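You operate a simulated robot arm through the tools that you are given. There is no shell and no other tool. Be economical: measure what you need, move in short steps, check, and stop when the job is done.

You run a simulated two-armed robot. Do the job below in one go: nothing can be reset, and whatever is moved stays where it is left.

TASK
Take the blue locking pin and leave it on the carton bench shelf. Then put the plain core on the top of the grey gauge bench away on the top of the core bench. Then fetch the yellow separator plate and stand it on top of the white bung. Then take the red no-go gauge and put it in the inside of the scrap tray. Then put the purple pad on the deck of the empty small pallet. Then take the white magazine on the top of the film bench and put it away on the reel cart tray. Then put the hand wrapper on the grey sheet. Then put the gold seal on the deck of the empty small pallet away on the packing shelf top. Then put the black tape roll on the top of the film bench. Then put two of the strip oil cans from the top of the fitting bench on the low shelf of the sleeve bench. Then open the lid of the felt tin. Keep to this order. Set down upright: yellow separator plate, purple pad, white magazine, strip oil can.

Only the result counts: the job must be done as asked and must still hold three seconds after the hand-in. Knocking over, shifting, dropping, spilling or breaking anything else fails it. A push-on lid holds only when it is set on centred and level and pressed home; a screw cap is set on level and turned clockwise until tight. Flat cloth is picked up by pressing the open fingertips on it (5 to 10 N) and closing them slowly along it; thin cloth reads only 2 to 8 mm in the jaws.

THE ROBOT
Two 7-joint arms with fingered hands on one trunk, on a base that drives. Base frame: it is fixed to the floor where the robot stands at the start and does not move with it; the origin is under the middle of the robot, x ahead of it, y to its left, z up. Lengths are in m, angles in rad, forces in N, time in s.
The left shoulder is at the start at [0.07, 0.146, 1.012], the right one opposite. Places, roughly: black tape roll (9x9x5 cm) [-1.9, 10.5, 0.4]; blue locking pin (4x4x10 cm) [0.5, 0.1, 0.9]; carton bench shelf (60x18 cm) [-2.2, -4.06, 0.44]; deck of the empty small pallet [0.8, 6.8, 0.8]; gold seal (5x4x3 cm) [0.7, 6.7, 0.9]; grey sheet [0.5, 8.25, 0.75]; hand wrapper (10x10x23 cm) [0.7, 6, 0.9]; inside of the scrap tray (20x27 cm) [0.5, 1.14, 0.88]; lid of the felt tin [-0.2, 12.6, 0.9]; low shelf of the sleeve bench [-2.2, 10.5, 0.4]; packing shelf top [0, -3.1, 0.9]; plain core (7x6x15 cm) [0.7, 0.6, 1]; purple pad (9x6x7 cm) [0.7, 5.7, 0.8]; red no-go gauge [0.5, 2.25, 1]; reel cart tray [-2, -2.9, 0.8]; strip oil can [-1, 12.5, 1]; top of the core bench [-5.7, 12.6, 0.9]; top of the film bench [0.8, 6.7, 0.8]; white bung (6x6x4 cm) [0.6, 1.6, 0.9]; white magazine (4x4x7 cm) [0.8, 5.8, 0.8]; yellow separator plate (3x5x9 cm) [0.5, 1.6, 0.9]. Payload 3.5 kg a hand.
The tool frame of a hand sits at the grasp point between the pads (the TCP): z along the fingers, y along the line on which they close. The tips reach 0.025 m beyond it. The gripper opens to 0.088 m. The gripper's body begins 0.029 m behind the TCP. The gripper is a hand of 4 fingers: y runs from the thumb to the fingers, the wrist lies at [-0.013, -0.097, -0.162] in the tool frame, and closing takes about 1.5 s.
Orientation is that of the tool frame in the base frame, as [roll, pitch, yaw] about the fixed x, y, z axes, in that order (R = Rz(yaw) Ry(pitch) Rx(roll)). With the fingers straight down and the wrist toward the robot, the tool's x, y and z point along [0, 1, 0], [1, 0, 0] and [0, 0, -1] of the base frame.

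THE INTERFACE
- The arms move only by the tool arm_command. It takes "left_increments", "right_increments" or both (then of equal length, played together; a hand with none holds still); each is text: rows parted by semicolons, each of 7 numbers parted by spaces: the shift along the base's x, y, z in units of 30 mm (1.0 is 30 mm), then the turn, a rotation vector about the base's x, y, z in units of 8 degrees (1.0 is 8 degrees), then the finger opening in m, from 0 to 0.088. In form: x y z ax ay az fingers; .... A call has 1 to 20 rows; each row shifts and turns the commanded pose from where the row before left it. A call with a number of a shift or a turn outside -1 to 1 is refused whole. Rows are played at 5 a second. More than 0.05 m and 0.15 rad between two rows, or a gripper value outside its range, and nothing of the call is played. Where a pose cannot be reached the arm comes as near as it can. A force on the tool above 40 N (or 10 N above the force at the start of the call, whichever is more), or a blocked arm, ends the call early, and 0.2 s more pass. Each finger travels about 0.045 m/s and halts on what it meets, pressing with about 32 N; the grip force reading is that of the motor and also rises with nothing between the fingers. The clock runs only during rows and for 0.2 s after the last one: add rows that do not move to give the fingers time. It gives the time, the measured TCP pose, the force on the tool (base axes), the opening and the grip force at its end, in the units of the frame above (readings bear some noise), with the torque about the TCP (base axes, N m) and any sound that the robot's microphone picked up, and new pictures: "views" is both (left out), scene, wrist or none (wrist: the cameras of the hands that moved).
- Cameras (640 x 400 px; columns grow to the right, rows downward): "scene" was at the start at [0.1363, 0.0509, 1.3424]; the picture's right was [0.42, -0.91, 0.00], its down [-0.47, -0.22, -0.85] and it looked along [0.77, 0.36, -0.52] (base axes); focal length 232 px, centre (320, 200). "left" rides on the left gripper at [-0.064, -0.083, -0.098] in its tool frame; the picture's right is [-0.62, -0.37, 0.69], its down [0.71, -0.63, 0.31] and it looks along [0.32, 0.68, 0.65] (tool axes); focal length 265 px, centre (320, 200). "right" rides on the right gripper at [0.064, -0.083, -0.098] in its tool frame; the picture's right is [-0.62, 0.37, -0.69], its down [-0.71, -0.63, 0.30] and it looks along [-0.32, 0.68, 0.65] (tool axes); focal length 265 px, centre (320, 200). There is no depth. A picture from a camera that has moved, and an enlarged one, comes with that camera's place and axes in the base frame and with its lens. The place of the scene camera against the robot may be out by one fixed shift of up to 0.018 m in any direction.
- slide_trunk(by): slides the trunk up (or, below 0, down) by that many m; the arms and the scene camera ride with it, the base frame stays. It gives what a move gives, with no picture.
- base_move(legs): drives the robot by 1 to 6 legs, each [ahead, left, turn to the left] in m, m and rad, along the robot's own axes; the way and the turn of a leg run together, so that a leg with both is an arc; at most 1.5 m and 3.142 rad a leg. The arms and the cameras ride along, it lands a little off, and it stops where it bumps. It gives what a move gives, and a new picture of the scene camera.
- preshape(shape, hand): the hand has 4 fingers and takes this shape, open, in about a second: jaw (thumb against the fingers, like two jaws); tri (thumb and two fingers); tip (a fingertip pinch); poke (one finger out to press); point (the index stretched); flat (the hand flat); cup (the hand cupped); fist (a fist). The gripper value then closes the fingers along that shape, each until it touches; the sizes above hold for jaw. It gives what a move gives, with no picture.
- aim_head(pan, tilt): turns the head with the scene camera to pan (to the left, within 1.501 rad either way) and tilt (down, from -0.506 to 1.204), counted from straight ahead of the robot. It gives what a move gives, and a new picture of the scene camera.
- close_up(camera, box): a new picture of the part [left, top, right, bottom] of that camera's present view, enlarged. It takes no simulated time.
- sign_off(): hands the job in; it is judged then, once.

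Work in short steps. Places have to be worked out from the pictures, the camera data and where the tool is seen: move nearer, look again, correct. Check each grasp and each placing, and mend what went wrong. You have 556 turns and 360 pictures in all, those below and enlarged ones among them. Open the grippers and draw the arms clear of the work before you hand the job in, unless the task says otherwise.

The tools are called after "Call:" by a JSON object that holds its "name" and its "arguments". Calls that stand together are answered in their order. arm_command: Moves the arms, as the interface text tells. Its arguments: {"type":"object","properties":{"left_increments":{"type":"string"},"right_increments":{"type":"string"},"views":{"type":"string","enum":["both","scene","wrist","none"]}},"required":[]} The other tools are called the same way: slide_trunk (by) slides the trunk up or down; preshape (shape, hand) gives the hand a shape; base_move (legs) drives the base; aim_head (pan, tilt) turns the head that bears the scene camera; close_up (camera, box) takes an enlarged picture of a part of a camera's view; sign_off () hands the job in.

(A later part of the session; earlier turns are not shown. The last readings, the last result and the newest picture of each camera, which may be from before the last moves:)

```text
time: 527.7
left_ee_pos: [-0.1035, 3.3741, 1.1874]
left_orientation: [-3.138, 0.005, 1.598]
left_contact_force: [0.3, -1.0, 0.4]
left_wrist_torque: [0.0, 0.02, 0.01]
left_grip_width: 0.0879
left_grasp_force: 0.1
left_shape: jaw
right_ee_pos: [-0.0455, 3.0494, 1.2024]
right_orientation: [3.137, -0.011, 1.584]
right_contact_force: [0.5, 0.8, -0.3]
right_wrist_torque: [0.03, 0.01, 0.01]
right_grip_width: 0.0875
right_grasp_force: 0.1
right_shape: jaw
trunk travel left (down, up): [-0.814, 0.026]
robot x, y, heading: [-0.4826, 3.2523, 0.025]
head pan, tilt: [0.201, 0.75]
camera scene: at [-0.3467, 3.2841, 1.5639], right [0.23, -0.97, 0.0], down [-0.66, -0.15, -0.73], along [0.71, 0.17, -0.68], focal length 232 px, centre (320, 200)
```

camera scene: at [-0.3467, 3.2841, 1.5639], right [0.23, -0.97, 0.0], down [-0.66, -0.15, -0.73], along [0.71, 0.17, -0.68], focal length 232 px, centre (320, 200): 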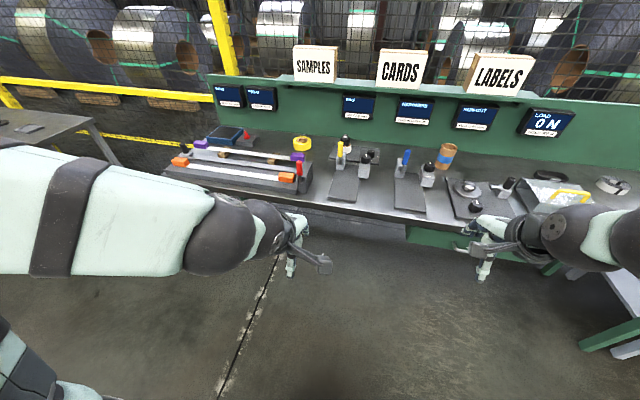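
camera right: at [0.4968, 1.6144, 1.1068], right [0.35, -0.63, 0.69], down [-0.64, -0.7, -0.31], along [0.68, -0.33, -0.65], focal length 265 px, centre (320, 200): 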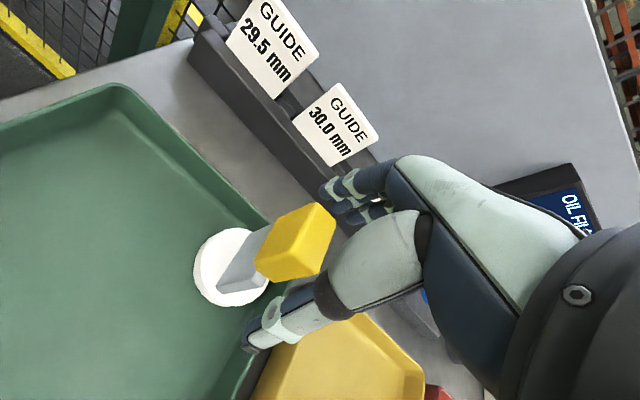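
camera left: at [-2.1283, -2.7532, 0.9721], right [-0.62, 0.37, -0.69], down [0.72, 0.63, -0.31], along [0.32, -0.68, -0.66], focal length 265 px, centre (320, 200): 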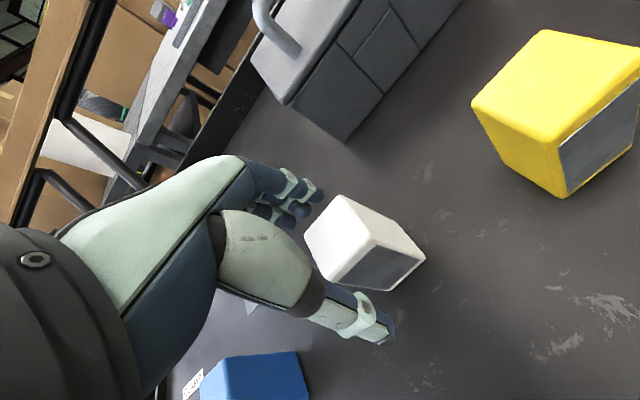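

Call:
{"name": "base_move", "arguments": {"legs": [[0.32, 1.3, -0.025], [0.15, 1.15, 0]]}}

Call:
{"name": "aim_head", "arguments": {"pan": 0.4, "tilt": 0.7}}

```text
time: 540.0
left_ee_pos: [0.3266, 5.8468, 1.1885]
left_orientation: [-3.137, 0.006, 1.575]
left_contact_force: [0.1, -0.2, -0.2]
left_wrist_torque: [0.0, -0.01, -0.02]
left_grip_width: 0.0879
left_grasp_force: 0.0
left_shape: jaw
right_ee_pos: [0.378, 5.5224, 1.2029]
right_orientation: [3.135, -0.009, 1.561]
right_contact_force: [0.2, -0.6, 0.1]
right_wrist_torque: [0.0, 0.0, 0.03]
right_grip_width: 0.0875
right_grasp_force: 0.0
right_shape: jaw
trunk travel left (down, up): [-0.814, 0.026]
robot x, y, heading: [-0.0559, 5.7342, 0.005]
head pan, tilt: [0.201, 0.75]
camera scene: at [0.0806, 5.7626, 1.5639], right [0.2, -0.98, 0.0], down [-0.67, -0.14, -0.73], along [0.72, 0.15, -0.68], focal length 232 px, centre (320, 200)
```

scene: 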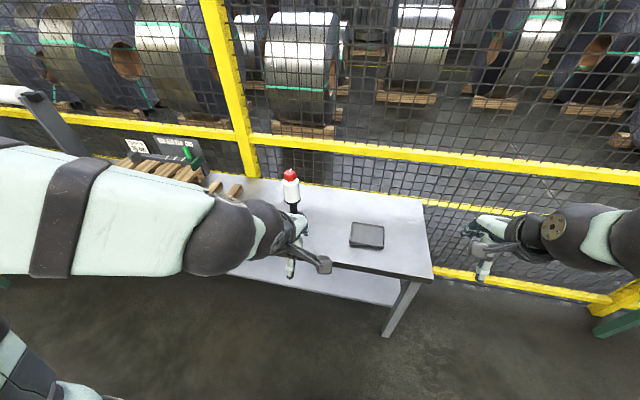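

```text
time: 540.7
left_ee_pos: [0.3264, 5.8491, 1.1884]
left_orientation: [-3.138, 0.006, 1.575]
left_contact_force: [0.1, 0.0, -0.3]
left_wrist_torque: [0.04, 0.01, -0.01]
left_grip_width: 0.0877
left_grasp_force: 0.1
left_shape: jaw
right_ee_pos: [0.3774, 5.5221, 1.2042]
right_orientation: [3.136, -0.012, 1.559]
right_contact_force: [-0.8, -0.1, 0.0]
right_wrist_torque: [0.04, 0.01, -0.02]
right_grip_width: 0.0876
right_grasp_force: 0.2
right_shape: jaw
trunk travel left (down, up): [-0.814, 0.026]
robot x, y, heading: [-0.0578, 5.7314, 0.003]
head pan, tilt: [0.4, 0.7]
camera scene: at [0.0777, 5.7801, 1.5681], right [0.39, -0.92, 0.0], down [-0.59, -0.25, -0.76], along [0.7, 0.3, -0.64], focal length 232 px, centre (320, 200)
```

scene: 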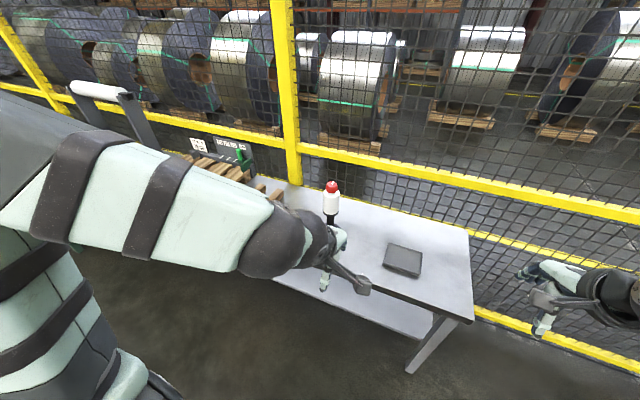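

Call:
{"name": "close_up", "arguments": {"camera": "scene", "box": [270, 165, 390, 265]}}

```text
4.00 times, centred on (330, 215) of scene
camera zoom: at [0.0777, 5.7801, 1.5681], right [0.39, -0.92, 0.0], down [-0.59, -0.25, -0.76], along [0.7, 0.3, -0.64], focal length 929 px, centre (280, 140)
```

zoom: 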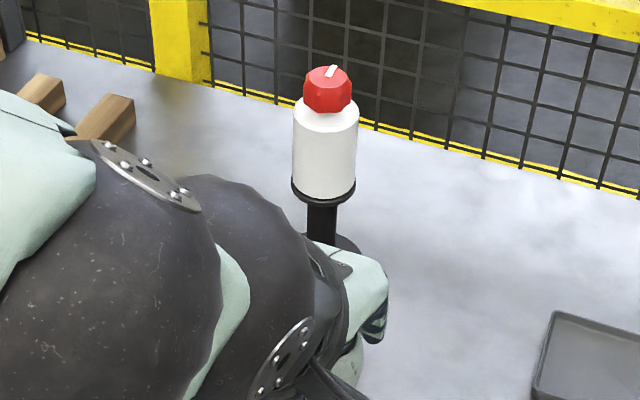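

Hand wrapper: black base and post, white roll, red knob on top (≈5.5 cm wide, top ≈0.98). I'll grip the knob from above. I move closer.

Call:
{"name": "base_move", "arguments": {"legs": [[0.2, 0.08, 0]]}}

Call:
{"name": "arm_command", "arguments": {"left_increments": "1 0.2 0 0 0 0 0.088; 1 0.2 0 0 0 0 0.088; 0.7 0.2 0 0 0 0 0.088; 0 0 0 0 0 0 0.088", "views": "wrist"}}

```text
time: 542.4
left_ee_pos: [0.5215, 5.929, 1.1884]
left_orientation: [-3.141, 0.004, 1.577]
left_contact_force: [-0.8, -0.6, -0.2]
left_wrist_torque: [-0.03, -0.05, -0.03]
left_grip_width: 0.0877
left_grasp_force: 0.0
left_shape: jaw
right_ee_pos: [0.5731, 5.604, 1.2047]
right_orientation: [3.135, -0.011, 1.563]
right_contact_force: [0.4, 0.2, 0.7]
right_wrist_torque: [0.0, -0.02, -0.01]
right_grip_width: 0.0876
right_grasp_force: 0.1
right_shape: jaw
trunk travel left (down, up): [-0.814, 0.026]
robot x, y, heading: [0.1453, 5.8157, 0.006]
head pan, tilt: [0.4, 0.7]
camera scene: at [0.2722, 5.8604, 1.5685], right [0.4, -0.92, 0.0], down [-0.59, -0.25, -0.77], along [0.7, 0.3, -0.64], focal length 232 px, centre (320, 200)
```

scene: 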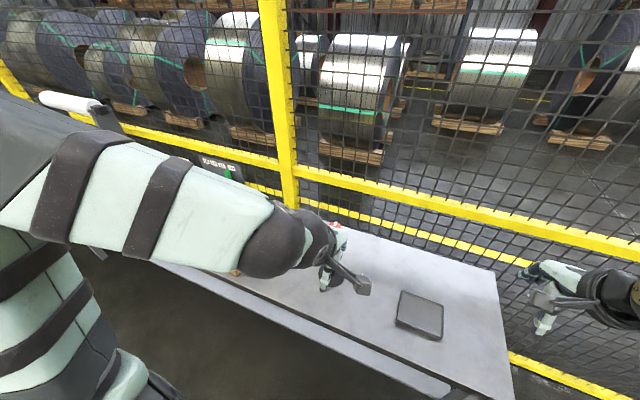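

```text
time: 543.4
left_ee_pos: [0.606, 5.9498, 1.1864]
left_orientation: [3.142, 0.006, 1.576]
left_contact_force: [0.5, 0.1, 0.3]
left_wrist_torque: [0.0, -0.01, -0.02]
left_grip_width: 0.0877
left_grasp_force: 0.1
left_shape: jaw
right_ee_pos: [0.5766, 5.6048, 1.2043]
right_orientation: [3.135, -0.011, 1.563]
right_contact_force: [0.5, 0.6, -0.3]
right_wrist_torque: [0.0, 0.01, -0.01]
right_grip_width: 0.0878
right_grasp_force: 0.1
right_shape: jaw
trunk travel left (down, up): [-0.814, 0.026]
robot x, y, heading: [0.1431, 5.8156, 0.007]
head pan, tilt: [0.4, 0.7]
camera left: at [0.5229, 5.8861, 1.2866], right [-0.37, -0.63, -0.69], down [-0.63, 0.71, -0.31], along [0.68, 0.32, -0.66], focal length 265 px, centre (320, 200)
```

left: 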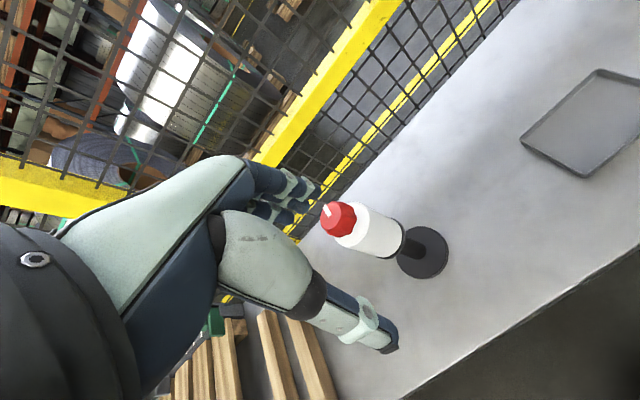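

Base at ≈[0.743, 6.003]; knob top maybe near 1.0–1.03. I move above it at z≈1.11 and recheck.

Call:
{"name": "arm_command", "arguments": {"left_increments": "1 0.4 0 0 0 0 0.088; 1 0.4 0 0 0 0 0.088; 1 0.4 0 0 0 0 0.088; 1 0.4 -0.7 0 0 0 0.088; 0.6 0.2 -0.8 0 0 0 0.088; 0 0 -0.8 0 0 0 0.088; 0 0 0 0 0 0 0.088", "views": "wrist"}}

```text
time: 545.0
left_ee_pos: [0.7431, 6.0068, 1.1167]
left_orientation: [-3.138, 0.006, 1.577]
left_contact_force: [0.1, -0.7, 0.0]
left_wrist_torque: [0.03, 0.01, -0.01]
left_grip_width: 0.0875
left_grasp_force: 0.0
left_shape: jaw
right_ee_pos: [0.5755, 5.6052, 1.2043]
right_orientation: [3.137, -0.011, 1.563]
right_contact_force: [0.7, 0.2, -0.9]
right_wrist_torque: [-0.02, -0.02, -0.02]
right_grip_width: 0.0877
right_grasp_force: 0.1
right_shape: jaw
trunk travel left (down, up): [-0.814, 0.026]
robot x, y, heading: [0.142, 5.8121, 0.006]
head pan, tilt: [0.4, 0.7]
camera left: at [0.6597, 5.9416, 1.2183], right [-0.37, -0.63, -0.69], down [-0.63, 0.71, -0.31], along [0.68, 0.32, -0.66], focal length 265 px, centre (320, 200)
```

left: 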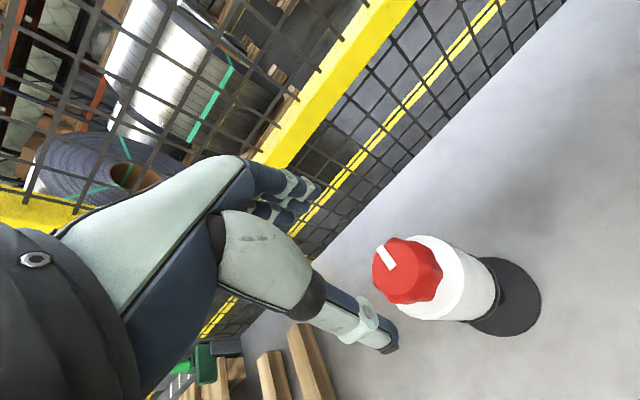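

Knob top at [0.741, 6.007, 1.03]. I descend to z≈1.01 and grip.

Call:
{"name": "arm_command", "arguments": {"left_increments": "-0.07 0 -0.9 0 0 0 0.088; 0 0 -0.9 0 0 0 0.088; 0 0 -0.9 0 0 0 0.088; 0 0 -0.8 0 0 0 0.088; 0 0 0 0 0 0 0.088", "views": "wrist"}}

```text
time: 546.2
left_ee_pos: [0.7403, 6.0043, 1.0153]
left_orientation: [-3.14, 0.005, 1.576]
left_contact_force: [-1.3, 0.0, 1.9]
left_wrist_torque: [0.02, -0.01, 0.01]
left_grip_width: 0.0877
left_grasp_force: 0.1
left_shape: jaw
right_ee_pos: [0.5766, 5.6046, 1.2042]
right_orientation: [3.135, -0.01, 1.563]
right_contact_force: [0.1, -0.4, 0.1]
right_wrist_torque: [0.01, -0.01, 0.0]
right_grip_width: 0.0876
right_grasp_force: 0.0
right_shape: jaw
trunk travel left (down, up): [-0.814, 0.026]
robot x, y, heading: [0.1432, 5.811, 0.012]
head pan, tilt: [0.4, 0.7]
camera left: at [0.6567, 5.9397, 1.1153], right [-0.37, -0.63, -0.69], down [-0.63, 0.71, -0.31], along [0.68, 0.32, -0.66], focal length 265 px, centre (320, 200)
```

left: 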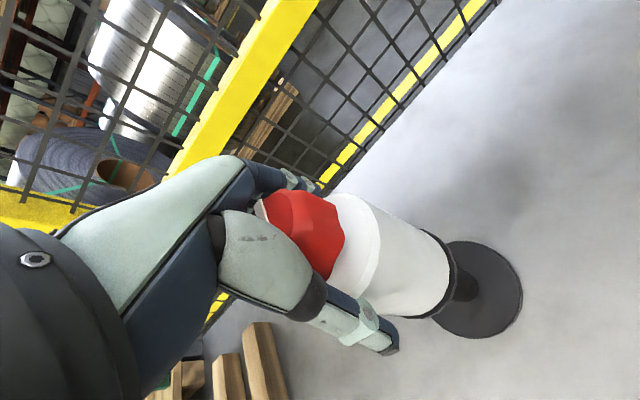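

The knob is inside the hand. I rise 4 mm and close.

Call:
{"name": "arm_command", "arguments": {"left_increments": "0 0 0.13 0 0 0 0.088; 0 0 0 0 0 0 0.06; 0 0 0 0 0 0 0.04; 0 0 0 0 0 0 0.02; 0 0 0 0 0 0 0.01; 0 0 0 0 0 0 0.01; 0 0 0 0 0 0 0.01; 0 0 0 0 0 0 0.01; 0 0 0 0 0 0 0.01", "views": "wrist"}}

```text
time: 548.2
left_ee_pos: [0.7418, 6.0026, 1.0169]
left_orientation: [-3.137, 0.005, 1.576]
left_contact_force: [-2.8, 0.0, -0.4]
left_wrist_torque: [0.0, 0.12, 0.01]
left_grip_width: 0.0574
left_grasp_force: 32.1
left_shape: jaw
right_ee_pos: [0.5756, 5.6047, 1.204]
right_orientation: [3.135, -0.009, 1.564]
right_contact_force: [-0.8, -0.2, -0.2]
right_wrist_torque: [-0.01, 0.0, 0.02]
right_grip_width: 0.0879
right_grasp_force: 0.1
right_shape: jaw
trunk travel left (down, up): [-0.814, 0.026]
robot x, y, heading: [0.1448, 5.8143, 0.008]
head pan, tilt: [0.4, 0.7]
camera left: at [0.6579, 5.9389, 1.1188], right [-0.37, -0.63, -0.69], down [-0.63, 0.71, -0.31], along [0.68, 0.32, -0.66], focal length 265 px, centre (320, 200)
```

left: 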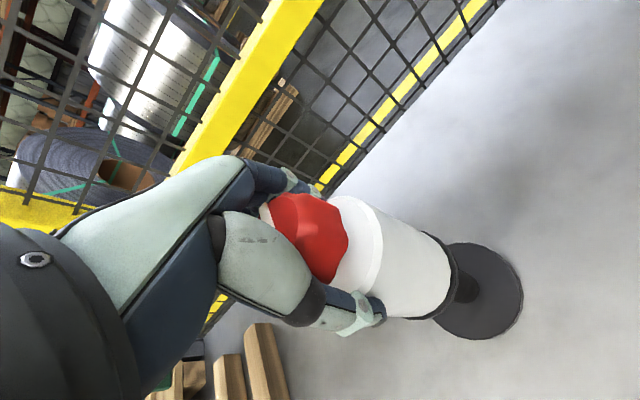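

Gripped on the roll's shoulder (57 mm reading, 32 N). I lift slowly and check for slip.

Call:
{"name": "arm_command", "arguments": {"left_increments": "0 0 0.3 0 0 0 0.01; 0 0 0.5 0 0 0 0.01; 0 0 0.7 0 0 0 0.01; 0 0 0.7 0 0 0 0.01; 0 0 0 0 0 0 0.01", "views": "wrist"}}

```text
time: 549.4
left_ee_pos: [0.7438, 6.0039, 1.0811]
left_orientation: [-3.135, 0.006, 1.576]
left_contact_force: [-0.2, 0.2, -6.0]
left_wrist_torque: [-0.02, -0.05, -0.03]
left_grip_width: 0.0572
left_grasp_force: 31.8
left_shape: jaw
right_ee_pos: [0.5782, 5.6049, 1.2037]
right_orientation: [3.137, -0.009, 1.564]
right_contact_force: [0.0, 0.6, -0.5]
right_wrist_torque: [0.0, 0.03, -0.04]
right_grip_width: 0.0874
right_grasp_force: 0.1
right_shape: jaw
trunk travel left (down, up): [-0.814, 0.026]
robot x, y, heading: [0.1446, 5.8159, 0.006]
head pan, tilt: [0.4, 0.7]
camera left: at [0.6596, 5.9397, 1.1826], right [-0.37, -0.63, -0.69], down [-0.64, 0.71, -0.31], along [0.68, 0.32, -0.66], focal length 265 px, centre (320, 200)
```

left: 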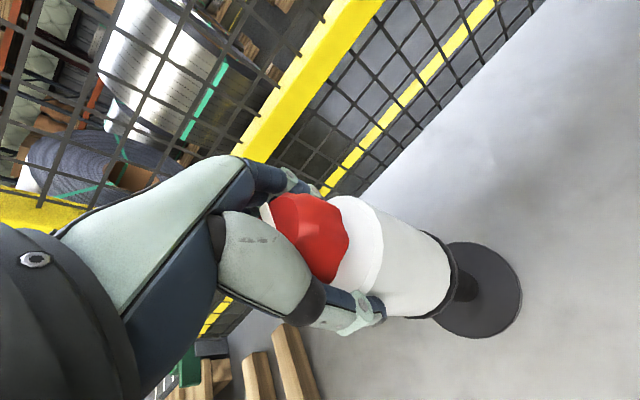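

Lifted cleanly. I raise and retract it in front of the bench edge.

Call:
{"name": "arm_command", "arguments": {"left_increments": "0 0 1 0 0 0 0.01; 0 0 1 0 0 0 0.01; 0 0 1 0 0 0 0.01; 0 0 1 0 0 0 0.01; -1 0 0.7 0 0 0 0.01; -1 0 0 0 0 0 0.01; -1 0 0 0 0 0 0.01; -1 0 0 0 0 0 0.01; -1 0 0 0 0 0 0.01; -1 0 0 0 0 0 0.01; -1 0 0 0 0 0 0.01; -1 0 0 0 0 0 0.01; 0 0 0 0 0 0 0.01", "views": "wrist"}}

Call:
{"name": "aim_head", "arguments": {"pan": 1.0, "tilt": 0.5}}

```text
time: 552.2
left_ee_pos: [0.5018, 6.0023, 1.2261]
left_orientation: [-3.138, 0.007, 1.577]
left_contact_force: [-0.2, 0.2, -6.8]
left_wrist_torque: [0.02, 0.0, 0.0]
left_grip_width: 0.0573
left_grasp_force: 31.4
left_shape: jaw
right_ee_pos: [0.5768, 5.6046, 1.2046]
right_orientation: [3.137, -0.01, 1.563]
right_contact_force: [-0.5, -0.1, 0.3]
right_wrist_torque: [0.0, -0.02, -0.04]
right_grip_width: 0.0873
right_grasp_force: 0.0
right_shape: jaw
trunk travel left (down, up): [-0.814, 0.026]
robot x, y, heading: [0.1431, 5.8107, 0.008]
head pan, tilt: [0.4, 0.7]
camera left: at [0.419, 5.9381, 1.3268], right [-0.37, -0.63, -0.69], down [-0.64, 0.71, -0.3], along [0.68, 0.33, -0.66], focal length 265 px, centre (320, 200)
```

left: 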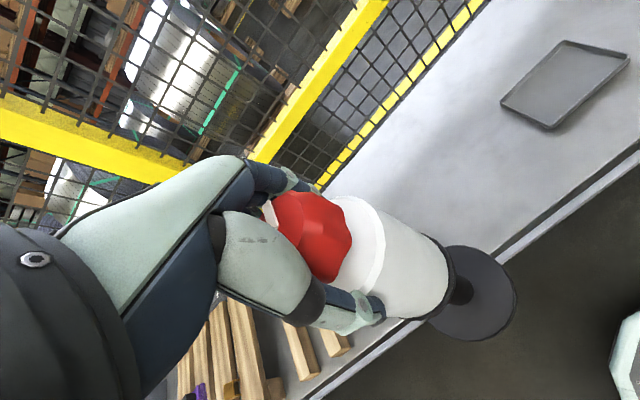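

```text
time: 553.2
left_ee_pos: [0.5011, 6.0026, 1.2264]
left_orientation: [-3.135, 0.007, 1.576]
left_contact_force: [-0.5, 0.2, -6.7]
left_wrist_torque: [-0.01, -0.05, -0.01]
left_grip_width: 0.0576
left_grasp_force: 32.4
left_shape: jaw
right_ee_pos: [0.5768, 5.6049, 1.2043]
right_orientation: [3.136, -0.011, 1.565]
right_contact_force: [0.3, 0.5, -0.1]
right_wrist_torque: [0.01, -0.03, 0.04]
right_grip_width: 0.0876
right_grasp_force: 0.1
right_shape: jaw
trunk travel left (down, up): [-0.814, 0.026]
robot x, y, heading: [0.1431, 5.8154, 0.009]
head pan, tilt: [1.0, 0.499]
camera scene: at [0.2473, 5.9056, 1.5857], right [0.84, -0.54, 0.0], down [-0.26, -0.4, -0.88], along [0.47, 0.74, -0.48], focal length 232 px, centre (320, 200)
```

scene: 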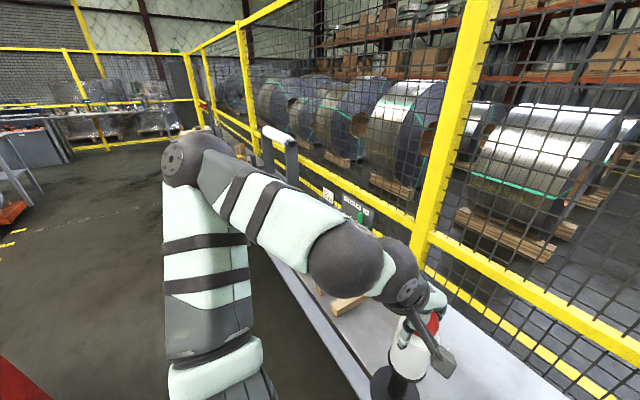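

I drive left past the pallet to y≈7.3 and look for the grey sheet.

Call:
{"name": "base_move", "arguments": {"legs": [[-0.02, 1.4, -0.01]]}}

Call:
{"name": "aim_head", "arguments": {"pan": 0.75, "tilt": 0.55}}

```text
time: 560.0
left_ee_pos: [0.4835, 7.3676, 1.2256]
left_orientation: [-3.138, 0.005, 1.565]
left_contact_force: [0.4, -0.5, -6.4]
left_wrist_torque: [-0.02, -0.03, 0.0]
left_grip_width: 0.0577
left_grasp_force: 31.9
left_shape: jaw
right_ee_pos: [0.5537, 6.9707, 1.2038]
right_orientation: [3.138, -0.011, 1.551]
right_contact_force: [-0.4, -0.3, -0.2]
right_wrist_torque: [-0.01, 0.02, 0.01]
right_grip_width: 0.0876
right_grasp_force: 0.1
right_shape: jaw
trunk travel left (down, up): [-0.814, 0.026]
robot x, y, heading: [0.1194, 7.1837, -0.006]
head pan, tilt: [1.0, 0.499]
camera scene: at [0.2274, 7.2751, 1.5858], right [0.84, -0.54, 0.0], down [-0.26, -0.4, -0.88], along [0.48, 0.74, -0.48], focal length 232 px, centre (320, 200)
```

scene: 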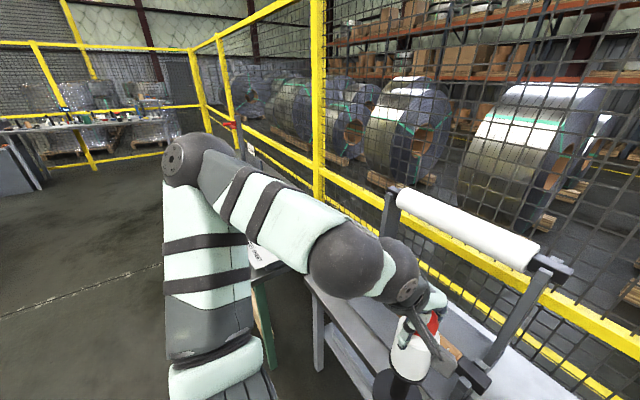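

```text
time: 560.8
left_ee_pos: [0.484, 7.3705, 1.226]
left_orientation: [-3.135, 0.004, 1.565]
left_contact_force: [0.0, 0.1, -7.4]
left_wrist_torque: [0.02, -0.03, -0.01]
left_grip_width: 0.0577
left_grasp_force: 32.0
left_shape: jaw
right_ee_pos: [0.5542, 6.9715, 1.2038]
right_orientation: [3.137, -0.011, 1.552]
right_contact_force: [-0.7, 0.9, -0.1]
right_wrist_torque: [0.03, 0.01, 0.0]
right_grip_width: 0.0876
right_grasp_force: 0.0
right_shape: jaw
trunk travel left (down, up): [-0.814, 0.026]
robot x, y, heading: [0.1234, 7.1884, -0.004]
head pan, tilt: [0.75, 0.55]
camera scene: at [0.2438, 7.2605, 1.5812], right [0.68, -0.73, 0.0], down [-0.38, -0.35, -0.85], along [0.63, 0.58, -0.52], focal length 232 px, centre (320, 200)
```

scene: 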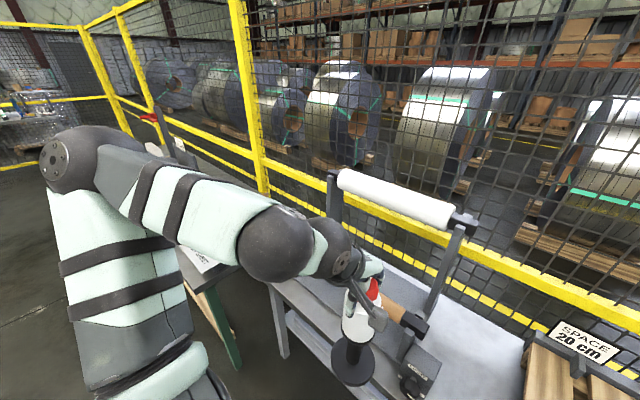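

A film-roll stand here; the next green bench starts further left. I back slightly and continue to y≈8.05.

Call:
{"name": "base_move", "arguments": {"legs": [[-0.1, 0.85, 0]]}}

Call:
{"name": "aim_head", "arguments": {"pan": 0.1, "tilt": 0.75}}

```text
time: 565.4
left_ee_pos: [0.3915, 8.2304, 1.2262]
left_orientation: [-3.137, 0.006, 1.564]
left_contact_force: [0.1, 0.2, -6.7]
left_wrist_torque: [-0.03, -0.02, 0.0]
left_grip_width: 0.0576
left_grasp_force: 31.9
left_shape: jaw
right_ee_pos: [0.4619, 7.8332, 1.2035]
right_orientation: [3.139, -0.01, 1.553]
right_contact_force: [-0.3, -0.2, 0.1]
right_wrist_torque: [0.0, 0.01, 0.03]
right_grip_width: 0.0876
right_grasp_force: 0.1
right_shape: jaw
trunk travel left (down, up): [-0.814, 0.026]
robot x, y, heading: [0.0304, 8.0469, -0.007]
head pan, tilt: [0.75, 0.55]
camera scene: at [0.153, 8.1212, 1.5812], right [0.68, -0.74, 0.0], down [-0.38, -0.35, -0.85], along [0.63, 0.58, -0.52], focal length 232 px, centre (320, 200)
```

scene: 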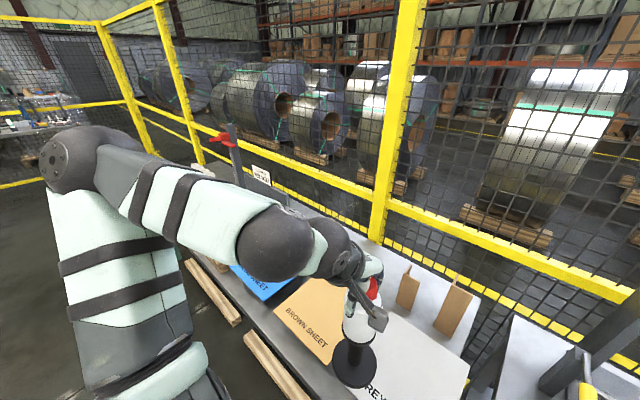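

```text
time: 566.4
left_ee_pos: [0.3917, 8.2328, 1.2262]
left_orientation: [-3.136, 0.006, 1.564]
left_contact_force: [0.3, -0.4, -7.2]
left_wrist_torque: [0.01, -0.04, -0.01]
left_grip_width: 0.0574
left_grasp_force: 32.1
left_shape: jaw
right_ee_pos: [0.4624, 7.8324, 1.2043]
right_orientation: [3.138, -0.01, 1.551]
right_contact_force: [-0.1, -0.4, -0.1]
right_wrist_torque: [0.01, -0.04, -0.02]
right_grip_width: 0.0876
right_grasp_force: 0.1
right_shape: jaw
trunk travel left (down, up): [-0.814, 0.026]
robot x, y, heading: [0.0316, 8.0464, -0.004]
head pan, tilt: [0.099, 0.75]
camera scene: at [0.1693, 8.0696, 1.5638], right [0.09, -1.0, 0.0], down [-0.68, -0.06, -0.73], along [0.73, 0.07, -0.68], focal length 232 px, centre (320, 200)
```

scene: 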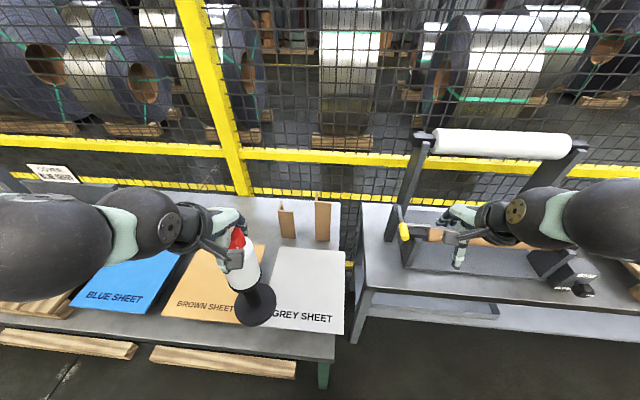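

The sheet labelled "GREY SHEET" spans about x 0.43–0.72, y 8.0–8.25. I carry the wrapper over its middle, [0.56, 8.14].

Call:
{"name": "arm_command", "arguments": {"left_increments": "1 -0.5 0 0 0 0 0.01; 1 -0.5 0 0 0 0 0.01; 1 -0.5 0 0 0 0 0.01; 1 -0.5 0 0 0 0 0.01; 1 -0.5 -0.5 0 0 0 0.01; 0.6 -0.6 -1 0 0 0 0.01; 0 0 -1 0 0 0 0.01; 0 0 -1 0 0 0 0.01; 0 0 -1 0 0 0 0.01; 0 0 0 0 0 0 0.01", "views": "both"}}

```text
time: 568.6
left_ee_pos: [0.5642, 8.1385, 1.094]
left_orientation: [3.139, 0.007, 1.563]
left_contact_force: [2.5, -0.5, 7.7]
left_wrist_torque: [0.02, -0.07, -0.01]
left_grip_width: 0.0575
left_grasp_force: 32.0
left_shape: jaw
right_ee_pos: [0.4616, 7.8322, 1.2052]
right_orientation: [3.137, -0.008, 1.55]
right_contact_force: [-0.4, 0.5, -1.0]
right_wrist_torque: [-0.01, 0.0, -0.02]
right_grip_width: 0.0877
right_grasp_force: 0.0
right_shape: jaw
trunk travel left (down, up): [-0.814, 0.026]
robot x, y, heading: [0.0311, 8.0461, -0.007]
head pan, tilt: [0.099, 0.75]
camera scene: at [0.1674, 8.0691, 1.5642], right [0.09, -1.0, 0.0], down [-0.68, -0.06, -0.73], along [0.73, 0.07, -0.68], focal length 232 px, centre (320, 200)
camera left: at [0.4792, 8.0762, 1.1942], right [-0.37, -0.62, -0.69], down [-0.62, 0.72, -0.31], along [0.69, 0.32, -0.65], focal length 265 px, centre (320, 200)
```

scene: 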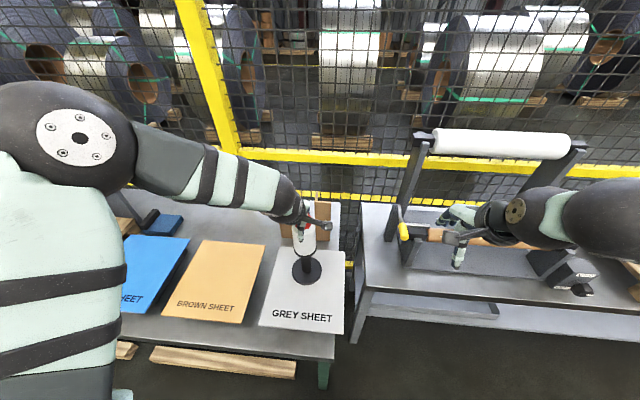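
left: 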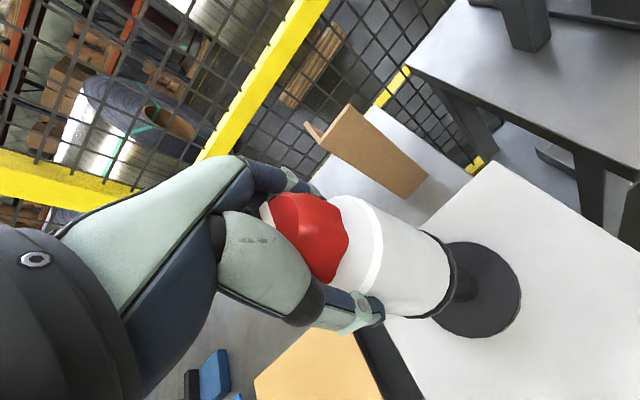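

The base already touches the sheet (force changed by +14 N). I ease off 3 mm, open and lift carefully.

Call:
{"name": "arm_command", "arguments": {"left_increments": "0 0 0.1 0 0 0 0.01; 0 0 0 0 0 0 0.05; 0 0 0 0 0 0 0.06; 0 0 0 0 0 0 0.065; 0 0 0 0 0 0 0.075; 0 0 0 0 0 0 0.088; 0 0 0 0 0 0 0.088; 0 0 0 0 0 0 0.088; 0 0 0.2 0 0 0 0.088; 0 0 0.3 0 0 0 0.088; 0 0 0 0 0 0 0.088", "views": "wrist"}}

```text
time: 571.0
left_ee_pos: [0.5606, 8.1385, 1.1095]
left_orientation: [-3.136, 0.006, 1.565]
left_contact_force: [-0.9, 0.1, 0.2]
left_wrist_torque: [-0.01, -0.01, 0.04]
left_grip_width: 0.0873
left_grasp_force: 0.1
left_shape: jaw
right_ee_pos: [0.4613, 7.8324, 1.2041]
right_orientation: [3.135, -0.011, 1.551]
right_contact_force: [-0.2, -0.9, -0.4]
right_wrist_torque: [0.03, -0.02, 0.02]
right_grip_width: 0.0875
right_grasp_force: 0.1
right_shape: jaw
trunk travel left (down, up): [-0.814, 0.026]
robot x, y, heading: [0.0311, 8.0468, -0.003]
head pan, tilt: [0.099, 0.75]
camera left: at [0.4771, 8.076, 1.2106], right [-0.38, -0.62, -0.69], down [-0.63, 0.72, -0.31], along [0.68, 0.32, -0.66], focal length 265 px, centre (320, 200)
```

left: 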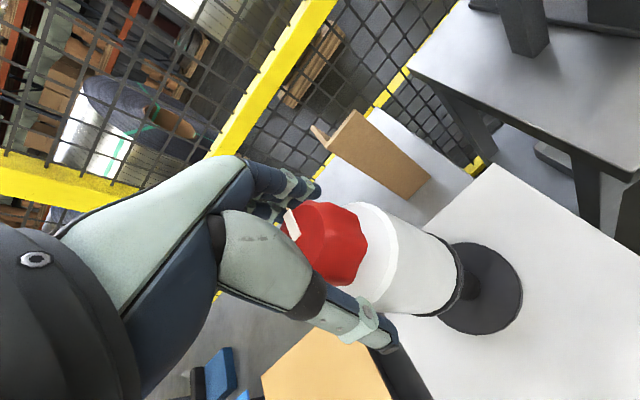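

Wrapper stands on the grey sheet. I lift the hand above the knob and withdraw.

Call:
{"name": "arm_command", "arguments": {"left_increments": "0 0 0.7 0 0 0 0.088; 0 0 1 0 0 0 0.088; 0 0 1 0 0 0 0.088; 0 0 0.6 0 0 0 0.088; -1 0 0 0 0 0 0.088; -1 0 0 0 0 0 0.088; -1 0 0 0 0 0 0.088; -1 0 0 0 0 0 0.088; -1 0 0 0 0 0 0.088; 0 0 0 0 0 0 0.088", "views": "scene"}}

```text
time: 573.2
left_ee_pos: [0.4141, 8.1375, 1.2099]
left_orientation: [-3.138, 0.006, 1.563]
left_contact_force: [0.8, -0.9, 0.1]
left_wrist_torque: [0.01, -0.02, 0.01]
left_grip_width: 0.0877
left_grasp_force: 0.0
left_shape: jaw
right_ee_pos: [0.4612, 7.8319, 1.2036]
right_orientation: [3.137, -0.011, 1.549]
right_contact_force: [0.1, -0.3, -1.1]
right_wrist_torque: [-0.01, -0.01, -0.01]
right_grip_width: 0.0879
right_grasp_force: 0.1
right_shape: jaw
trunk travel left (down, up): [-0.814, 0.026]
robot x, y, heading: [0.0303, 8.0478, -0.003]
head pan, tilt: [0.099, 0.75]
camera scene: at [0.1688, 8.0679, 1.5639], right [0.09, -1.0, 0.0], down [-0.68, -0.06, -0.73], along [0.73, 0.07, -0.68], focal length 232 px, centre (320, 200)
```

scene: 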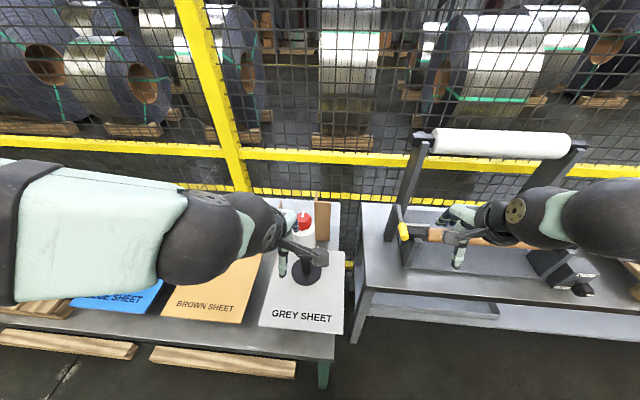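

Done. Next the gold seal on the pallet deck: I drive right to y≈6.55.

Call:
{"name": "base_move", "arguments": {"legs": [[0.07, -1.5, 0.0]]}}

Call:
{"name": "aim_head", "arguments": {"pan": 0.2, "tilt": 0.8}}

Call:
{"name": "close_up", "arguments": {"camera": "scene", "box": [200, 170, 380, 300]}}

```text
refused: leg 1 is longer than a leg can be; nothing moved
```

```text
time: 573.9
left_ee_pos: [0.4142, 8.1383, 1.2095]
left_orientation: [-3.135, 0.005, 1.564]
left_contact_force: [0.5, -0.2, 0.0]
left_wrist_torque: [-0.01, 0.02, 0.02]
left_grip_width: 0.0878
left_grasp_force: 0.1
left_shape: jaw
right_ee_pos: [0.4614, 7.8328, 1.2029]
right_orientation: [3.136, -0.009, 1.55]
right_contact_force: [-0.3, -0.3, -0.2]
right_wrist_torque: [0.02, -0.01, 0.0]
right_grip_width: 0.0875
right_grasp_force: 0.1
right_shape: jaw
trunk travel left (down, up): [-0.814, 0.026]
robot x, y, heading: [0.0307, 8.0496, -0.004]
head pan, tilt: [0.201, 0.799]
camera scene: at [0.1654, 8.0764, 1.5599], right [0.19, -0.98, 0.0], down [-0.7, -0.14, -0.7], along [0.68, 0.14, -0.72], focal length 232 px, centre (320, 200)
```

scene: 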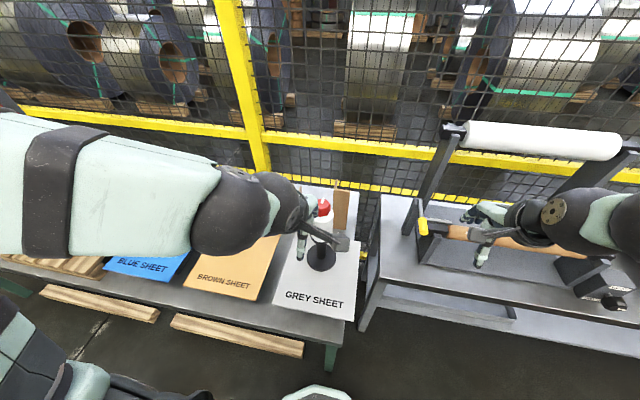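

```text
3.08 times, centred on (290, 235) of scene
camera zoom: at [0.1654, 8.0764, 1.5599], right [0.19, -0.98, 0.0], down [-0.7, -0.14, -0.7], along [0.68, 0.14, -0.72], focal length 714 px, centre (412, 92)
```

zoom: 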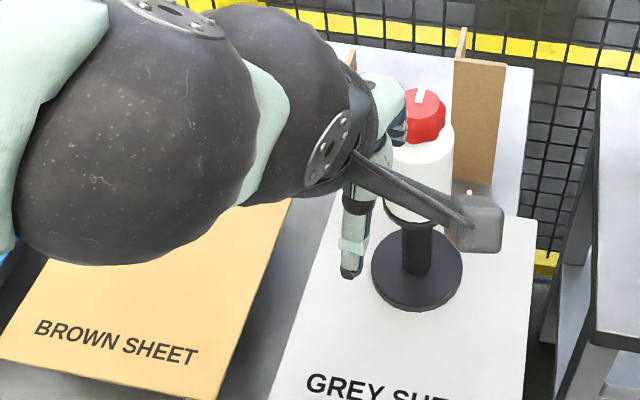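

The wrapper stands fully on the grey sheet. Now I drive right to the pallet.

Call:
{"name": "base_move", "arguments": {"legs": [[0.0, -1.4, 0.0], [0.08, -0.12, 0.004]]}}

Call:
{"name": "close_up", "arguments": {"camera": "scene", "box": [200, 170, 380, 300]}}

```text
time: 581.8
left_ee_pos: [0.4226, 6.5915, 1.2091]
left_orientation: [-3.137, 0.008, 1.484]
left_contact_force: [-0.3, 0.6, -0.1]
left_wrist_torque: [0.0, -0.02, -0.01]
left_grip_width: 0.0875
left_grasp_force: 0.0
left_shape: jaw
right_ee_pos: [0.4455, 6.2813, 1.2045]
right_orientation: [3.134, -0.009, 1.47]
right_contact_force: [-0.1, 0.6, 0.8]
right_wrist_torque: [0.03, -0.01, -0.01]
right_grip_width: 0.088
right_grasp_force: 0.0
right_shape: jaw
trunk travel left (down, up): [-0.814, 0.026]
robot x, y, heading: [0.0349, 6.5281, -0.088]
head pan, tilt: [0.201, 0.799]
camera scene: at [0.1677, 6.5501, 1.56], right [0.12, -0.99, 0.0], down [-0.71, -0.08, -0.7], along [0.69, 0.08, -0.72], focal length 232 px, centre (320, 200)
```

scene: 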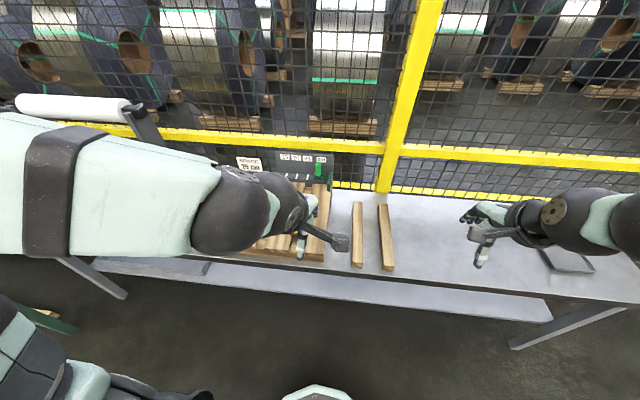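

```text
3.08 times, centred on (290, 235) of scene
camera zoom: at [0.1677, 6.5501, 1.56], right [0.12, -0.99, 0.0], down [-0.71, -0.08, -0.7], along [0.69, 0.08, -0.72], focal length 714 px, centre (412, 92)
```

zoom: 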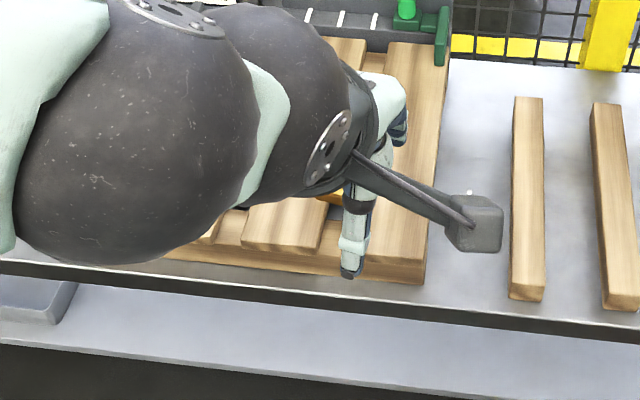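

I straighten the heading and bring the left hand toward the gold seal at about [0.67, 6.71].

Call:
{"name": "base_move", "arguments": {"legs": [[0.05, 0.0, 0.09]]}}

Call:
{"name": "arm_command", "arguments": {"left_increments": "1 0.4 -0.5 0 0 0 0.088; 1 0.4 -0.8 0 0 0 0.088; 1 0.4 -0.8 0 0 0 0.088; 1 0.4 -0.8 0 0 0 0.088; 0 0 -0.8 0 0 0 0.088; 0 0 0 0 0 0 0.088", "views": "wrist"}}

```text
time: 582.7
left_ee_pos: [0.4565, 6.62, 1.2129]
left_orientation: [3.137, 0.004, 1.574]
left_contact_force: [-1.1, -0.7, 0.1]
left_wrist_torque: [-0.03, -0.02, 0.0]
left_grip_width: 0.0879
left_grasp_force: 0.1
left_shape: jaw
right_ee_pos: [0.5089, 6.3136, 1.2071]
right_orientation: [3.128, -0.012, 1.56]
right_contact_force: [-1.4, 0.1, -0.1]
right_wrist_torque: [0.01, 0.0, 0.01]
right_grip_width: 0.0877
right_grasp_force: 0.1
right_shape: jaw
trunk travel left (down, up): [-0.814, 0.026]
robot x, y, heading: [0.088, 6.5291, 0.005]
head pan, tilt: [0.201, 0.799]
camera scene: at [0.2071, 6.5542, 1.5609], right [0.2, -0.98, 0.0], down [-0.7, -0.14, -0.7], along [0.69, 0.14, -0.71], focal length 232 px, centre (320, 200)
```

scene: 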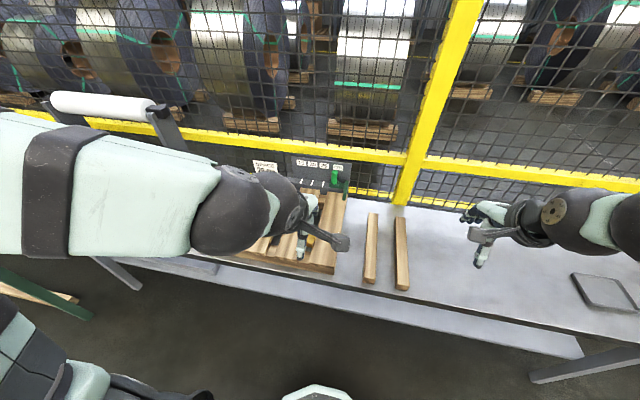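

```text
time: 584.1
left_ee_pos: [0.583, 6.6701, 1.1007]
left_orientation: [-3.138, 0.004, 1.573]
left_contact_force: [0.1, 0.7, -0.4]
left_wrist_torque: [0.01, -0.01, -0.01]
left_grip_width: 0.0881
left_grasp_force: 0.1
left_shape: jaw
right_ee_pos: [0.5174, 6.3154, 1.2039]
right_orientation: [3.137, -0.01, 1.562]
right_contact_force: [0.3, -0.5, 0.7]
right_wrist_torque: [0.01, 0.01, -0.01]
right_grip_width: 0.0876
right_grasp_force: 0.0
right_shape: jaw
trunk travel left (down, up): [-0.814, 0.026]
robot x, y, heading: [0.0834, 6.526, 0.003]
head pan, tilt: [0.201, 0.799]
camera left: at [0.5004, 6.6065, 1.2001], right [-0.37, -0.62, -0.69], down [-0.63, 0.71, -0.31], along [0.68, 0.32, -0.66], focal length 265 px, centre (320, 200)
```

left: 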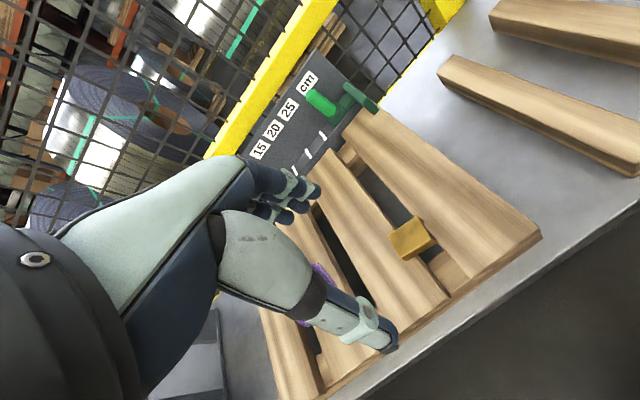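

Call:
{"name": "close_up", "arguments": {"camera": "left", "box": [340, 180, 500, 300]}}

```text
3.33 times, centred on (420, 240) of left
camera zoom: at [0.5004, 6.6065, 1.2001], right [-0.37, -0.62, -0.69], down [-0.63, 0.71, -0.31], along [0.68, 0.32, -0.66], focal length 885 px, centre (-13, 67)
```

zoom: 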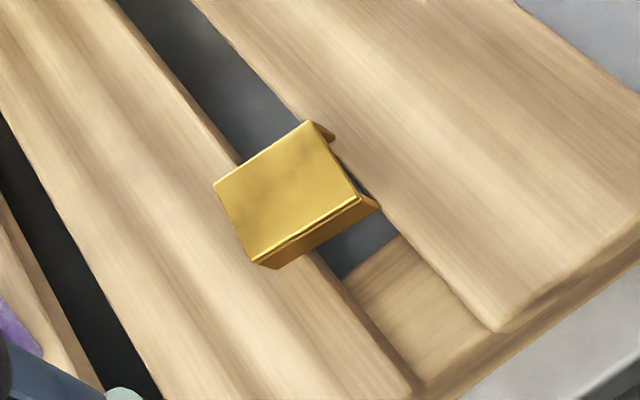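

The gold seal is a bent clip bridging slat 3 and the gap: centre ≈[0.676, 6.686], turned about 9°. I go above it with the hand turned accordingly.

Call:
{"name": "arm_command", "arguments": {"left_increments": "1 0.2 -0.8 0 0 -0.3 0.07; 1 0.2 -1 0 0 -0.4 0.07; 1 0.13 -1 0 0 -0.4 0.07; 0.1 0 -1 0 0 0 0.07; 0 0 -1 0 0 0 0.07; 0 0 0 0 0 0 0.07", "views": "wrist"}}

```text
time: 585.5
left_ee_pos: [0.6783, 6.6858, 0.9561]
left_orientation: [-3.137, 0.005, 1.42]
left_contact_force: [0.1, 0.0, 0.0]
left_wrist_torque: [0.0, 0.02, -0.03]
left_grip_width: 0.0703
left_grasp_force: 0.1
left_shape: jaw
right_ee_pos: [0.5169, 6.3165, 1.2049]
right_orientation: [3.137, -0.01, 1.56]
right_contact_force: [0.3, 0.7, -0.7]
right_wrist_torque: [0.0, 0.0, 0.02]
right_grip_width: 0.0877
right_grasp_force: 0.2
right_shape: jaw
trunk travel left (down, up): [-0.814, 0.026]
robot x, y, heading: [0.0879, 6.5315, 0.007]
head pan, tilt: [0.201, 0.799]
camera left: at [0.5851, 6.6348, 1.0568], right [-0.46, -0.56, -0.69], down [-0.52, 0.8, -0.31], along [0.72, 0.21, -0.66], focal length 265 px, centre (320, 200)
```

left: 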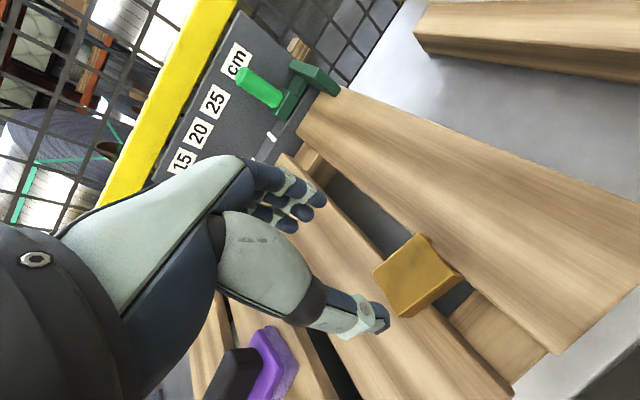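

Aligned. I descend to z≈0.858 and close.

Call:
{"name": "arm_command", "arguments": {"left_increments": "-0.1 -0.05 -1 0 0 0 0.07; 0 0 -1 0 0 0 0.07; 0 0 -0.9 0 0 0 0.07; 0 0 -0.35 0 0 0 0.07; 0 0 0 0 0 0 0.07", "views": "wrist"}}

```text
time: 586.5
left_ee_pos: [0.6849, 6.6835, 0.8735]
left_orientation: [3.11, 0.007, 1.419]
left_contact_force: [-6.4, -0.3, 21.9]
left_wrist_torque: [0.11, 0.36, -0.07]
left_grip_width: 0.0699
left_grasp_force: 0.0
left_shape: jaw
right_ee_pos: [0.515, 6.3149, 1.2055]
right_orientation: [3.134, -0.011, 1.563]
right_contact_force: [-0.5, -0.4, 0.2]
right_wrist_torque: [-0.01, 0.02, 0.01]
right_grip_width: 0.0876
right_grasp_force: 0.0
right_shape: jaw
trunk travel left (down, up): [-0.814, 0.026]
robot x, y, heading: [0.0829, 6.5271, 0.008]
head pan, tilt: [0.201, 0.799]
stopped in row 4 (left hand): the force on the tool passed its limit (the readings are from after the stop); the commanded pose is now the measured one
camera left: at [0.5893, 6.6324, 0.9716], right [-0.44, -0.57, -0.7], down [-0.51, 0.8, -0.33], along [0.74, 0.21, -0.63], focal length 265 px, centre (320, 200)
```

left: 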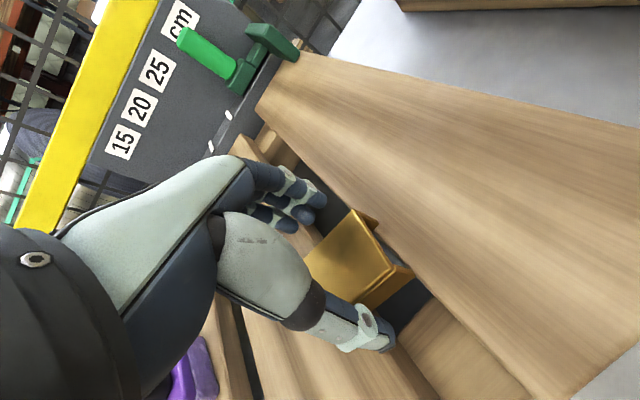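

Fingertips touched the slat: the deck is at about 0.848. I rise 5 mm, re-level and close.

Call:
{"name": "arm_command", "arguments": {"left_increments": "-0.2 0 0.25 0.04 0.23 0 0.07; 0 0 0 0 0 0 0.05; 0 0 0 0 0 0 0.03; 0 0 0 0 0 0 0.01; 0 0 0 0 0 0 0; 0 0 0 0 0 0 0; 0 0 0 0 0 0 0; 0 0 0 0 0 0 0; 0 0 0 0 0 0 0", "views": "wrist"}}

```text
time: 588.5
left_ee_pos: [0.6793, 6.684, 0.8767]
left_orientation: [-3.13, 0.006, 1.421]
left_contact_force: [0.2, 0.0, -0.4]
left_wrist_torque: [0.02, 0.0, -0.03]
left_grip_width: 0.0336
left_grasp_force: 32.0
left_shape: jaw
right_ee_pos: [0.5188, 6.3157, 1.2046]
right_orientation: [3.135, -0.008, 1.562]
right_contact_force: [0.7, 0.8, -0.5]
right_wrist_torque: [0.04, 0.01, -0.03]
right_grip_width: 0.0874
right_grasp_force: 0.0
right_shape: jaw
trunk travel left (down, up): [-0.814, 0.026]
robot x, y, heading: [0.0815, 6.5309, 0.007]
head pan, tilt: [0.201, 0.799]
camera left: at [0.5878, 6.6338, 0.9778], right [-0.46, -0.56, -0.69], down [-0.52, 0.8, -0.3], along [0.72, 0.22, -0.66], focal length 265 px, centre (320, 200)
```

left: 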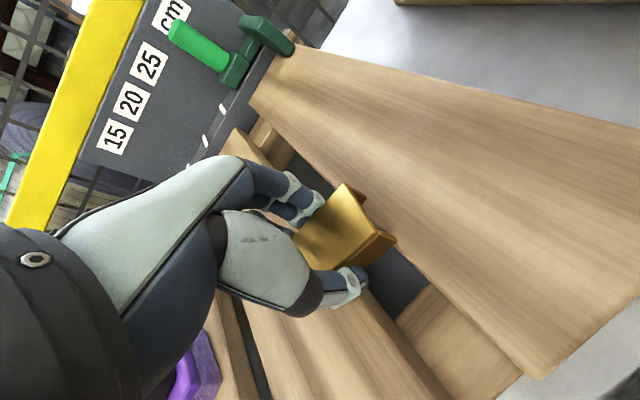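

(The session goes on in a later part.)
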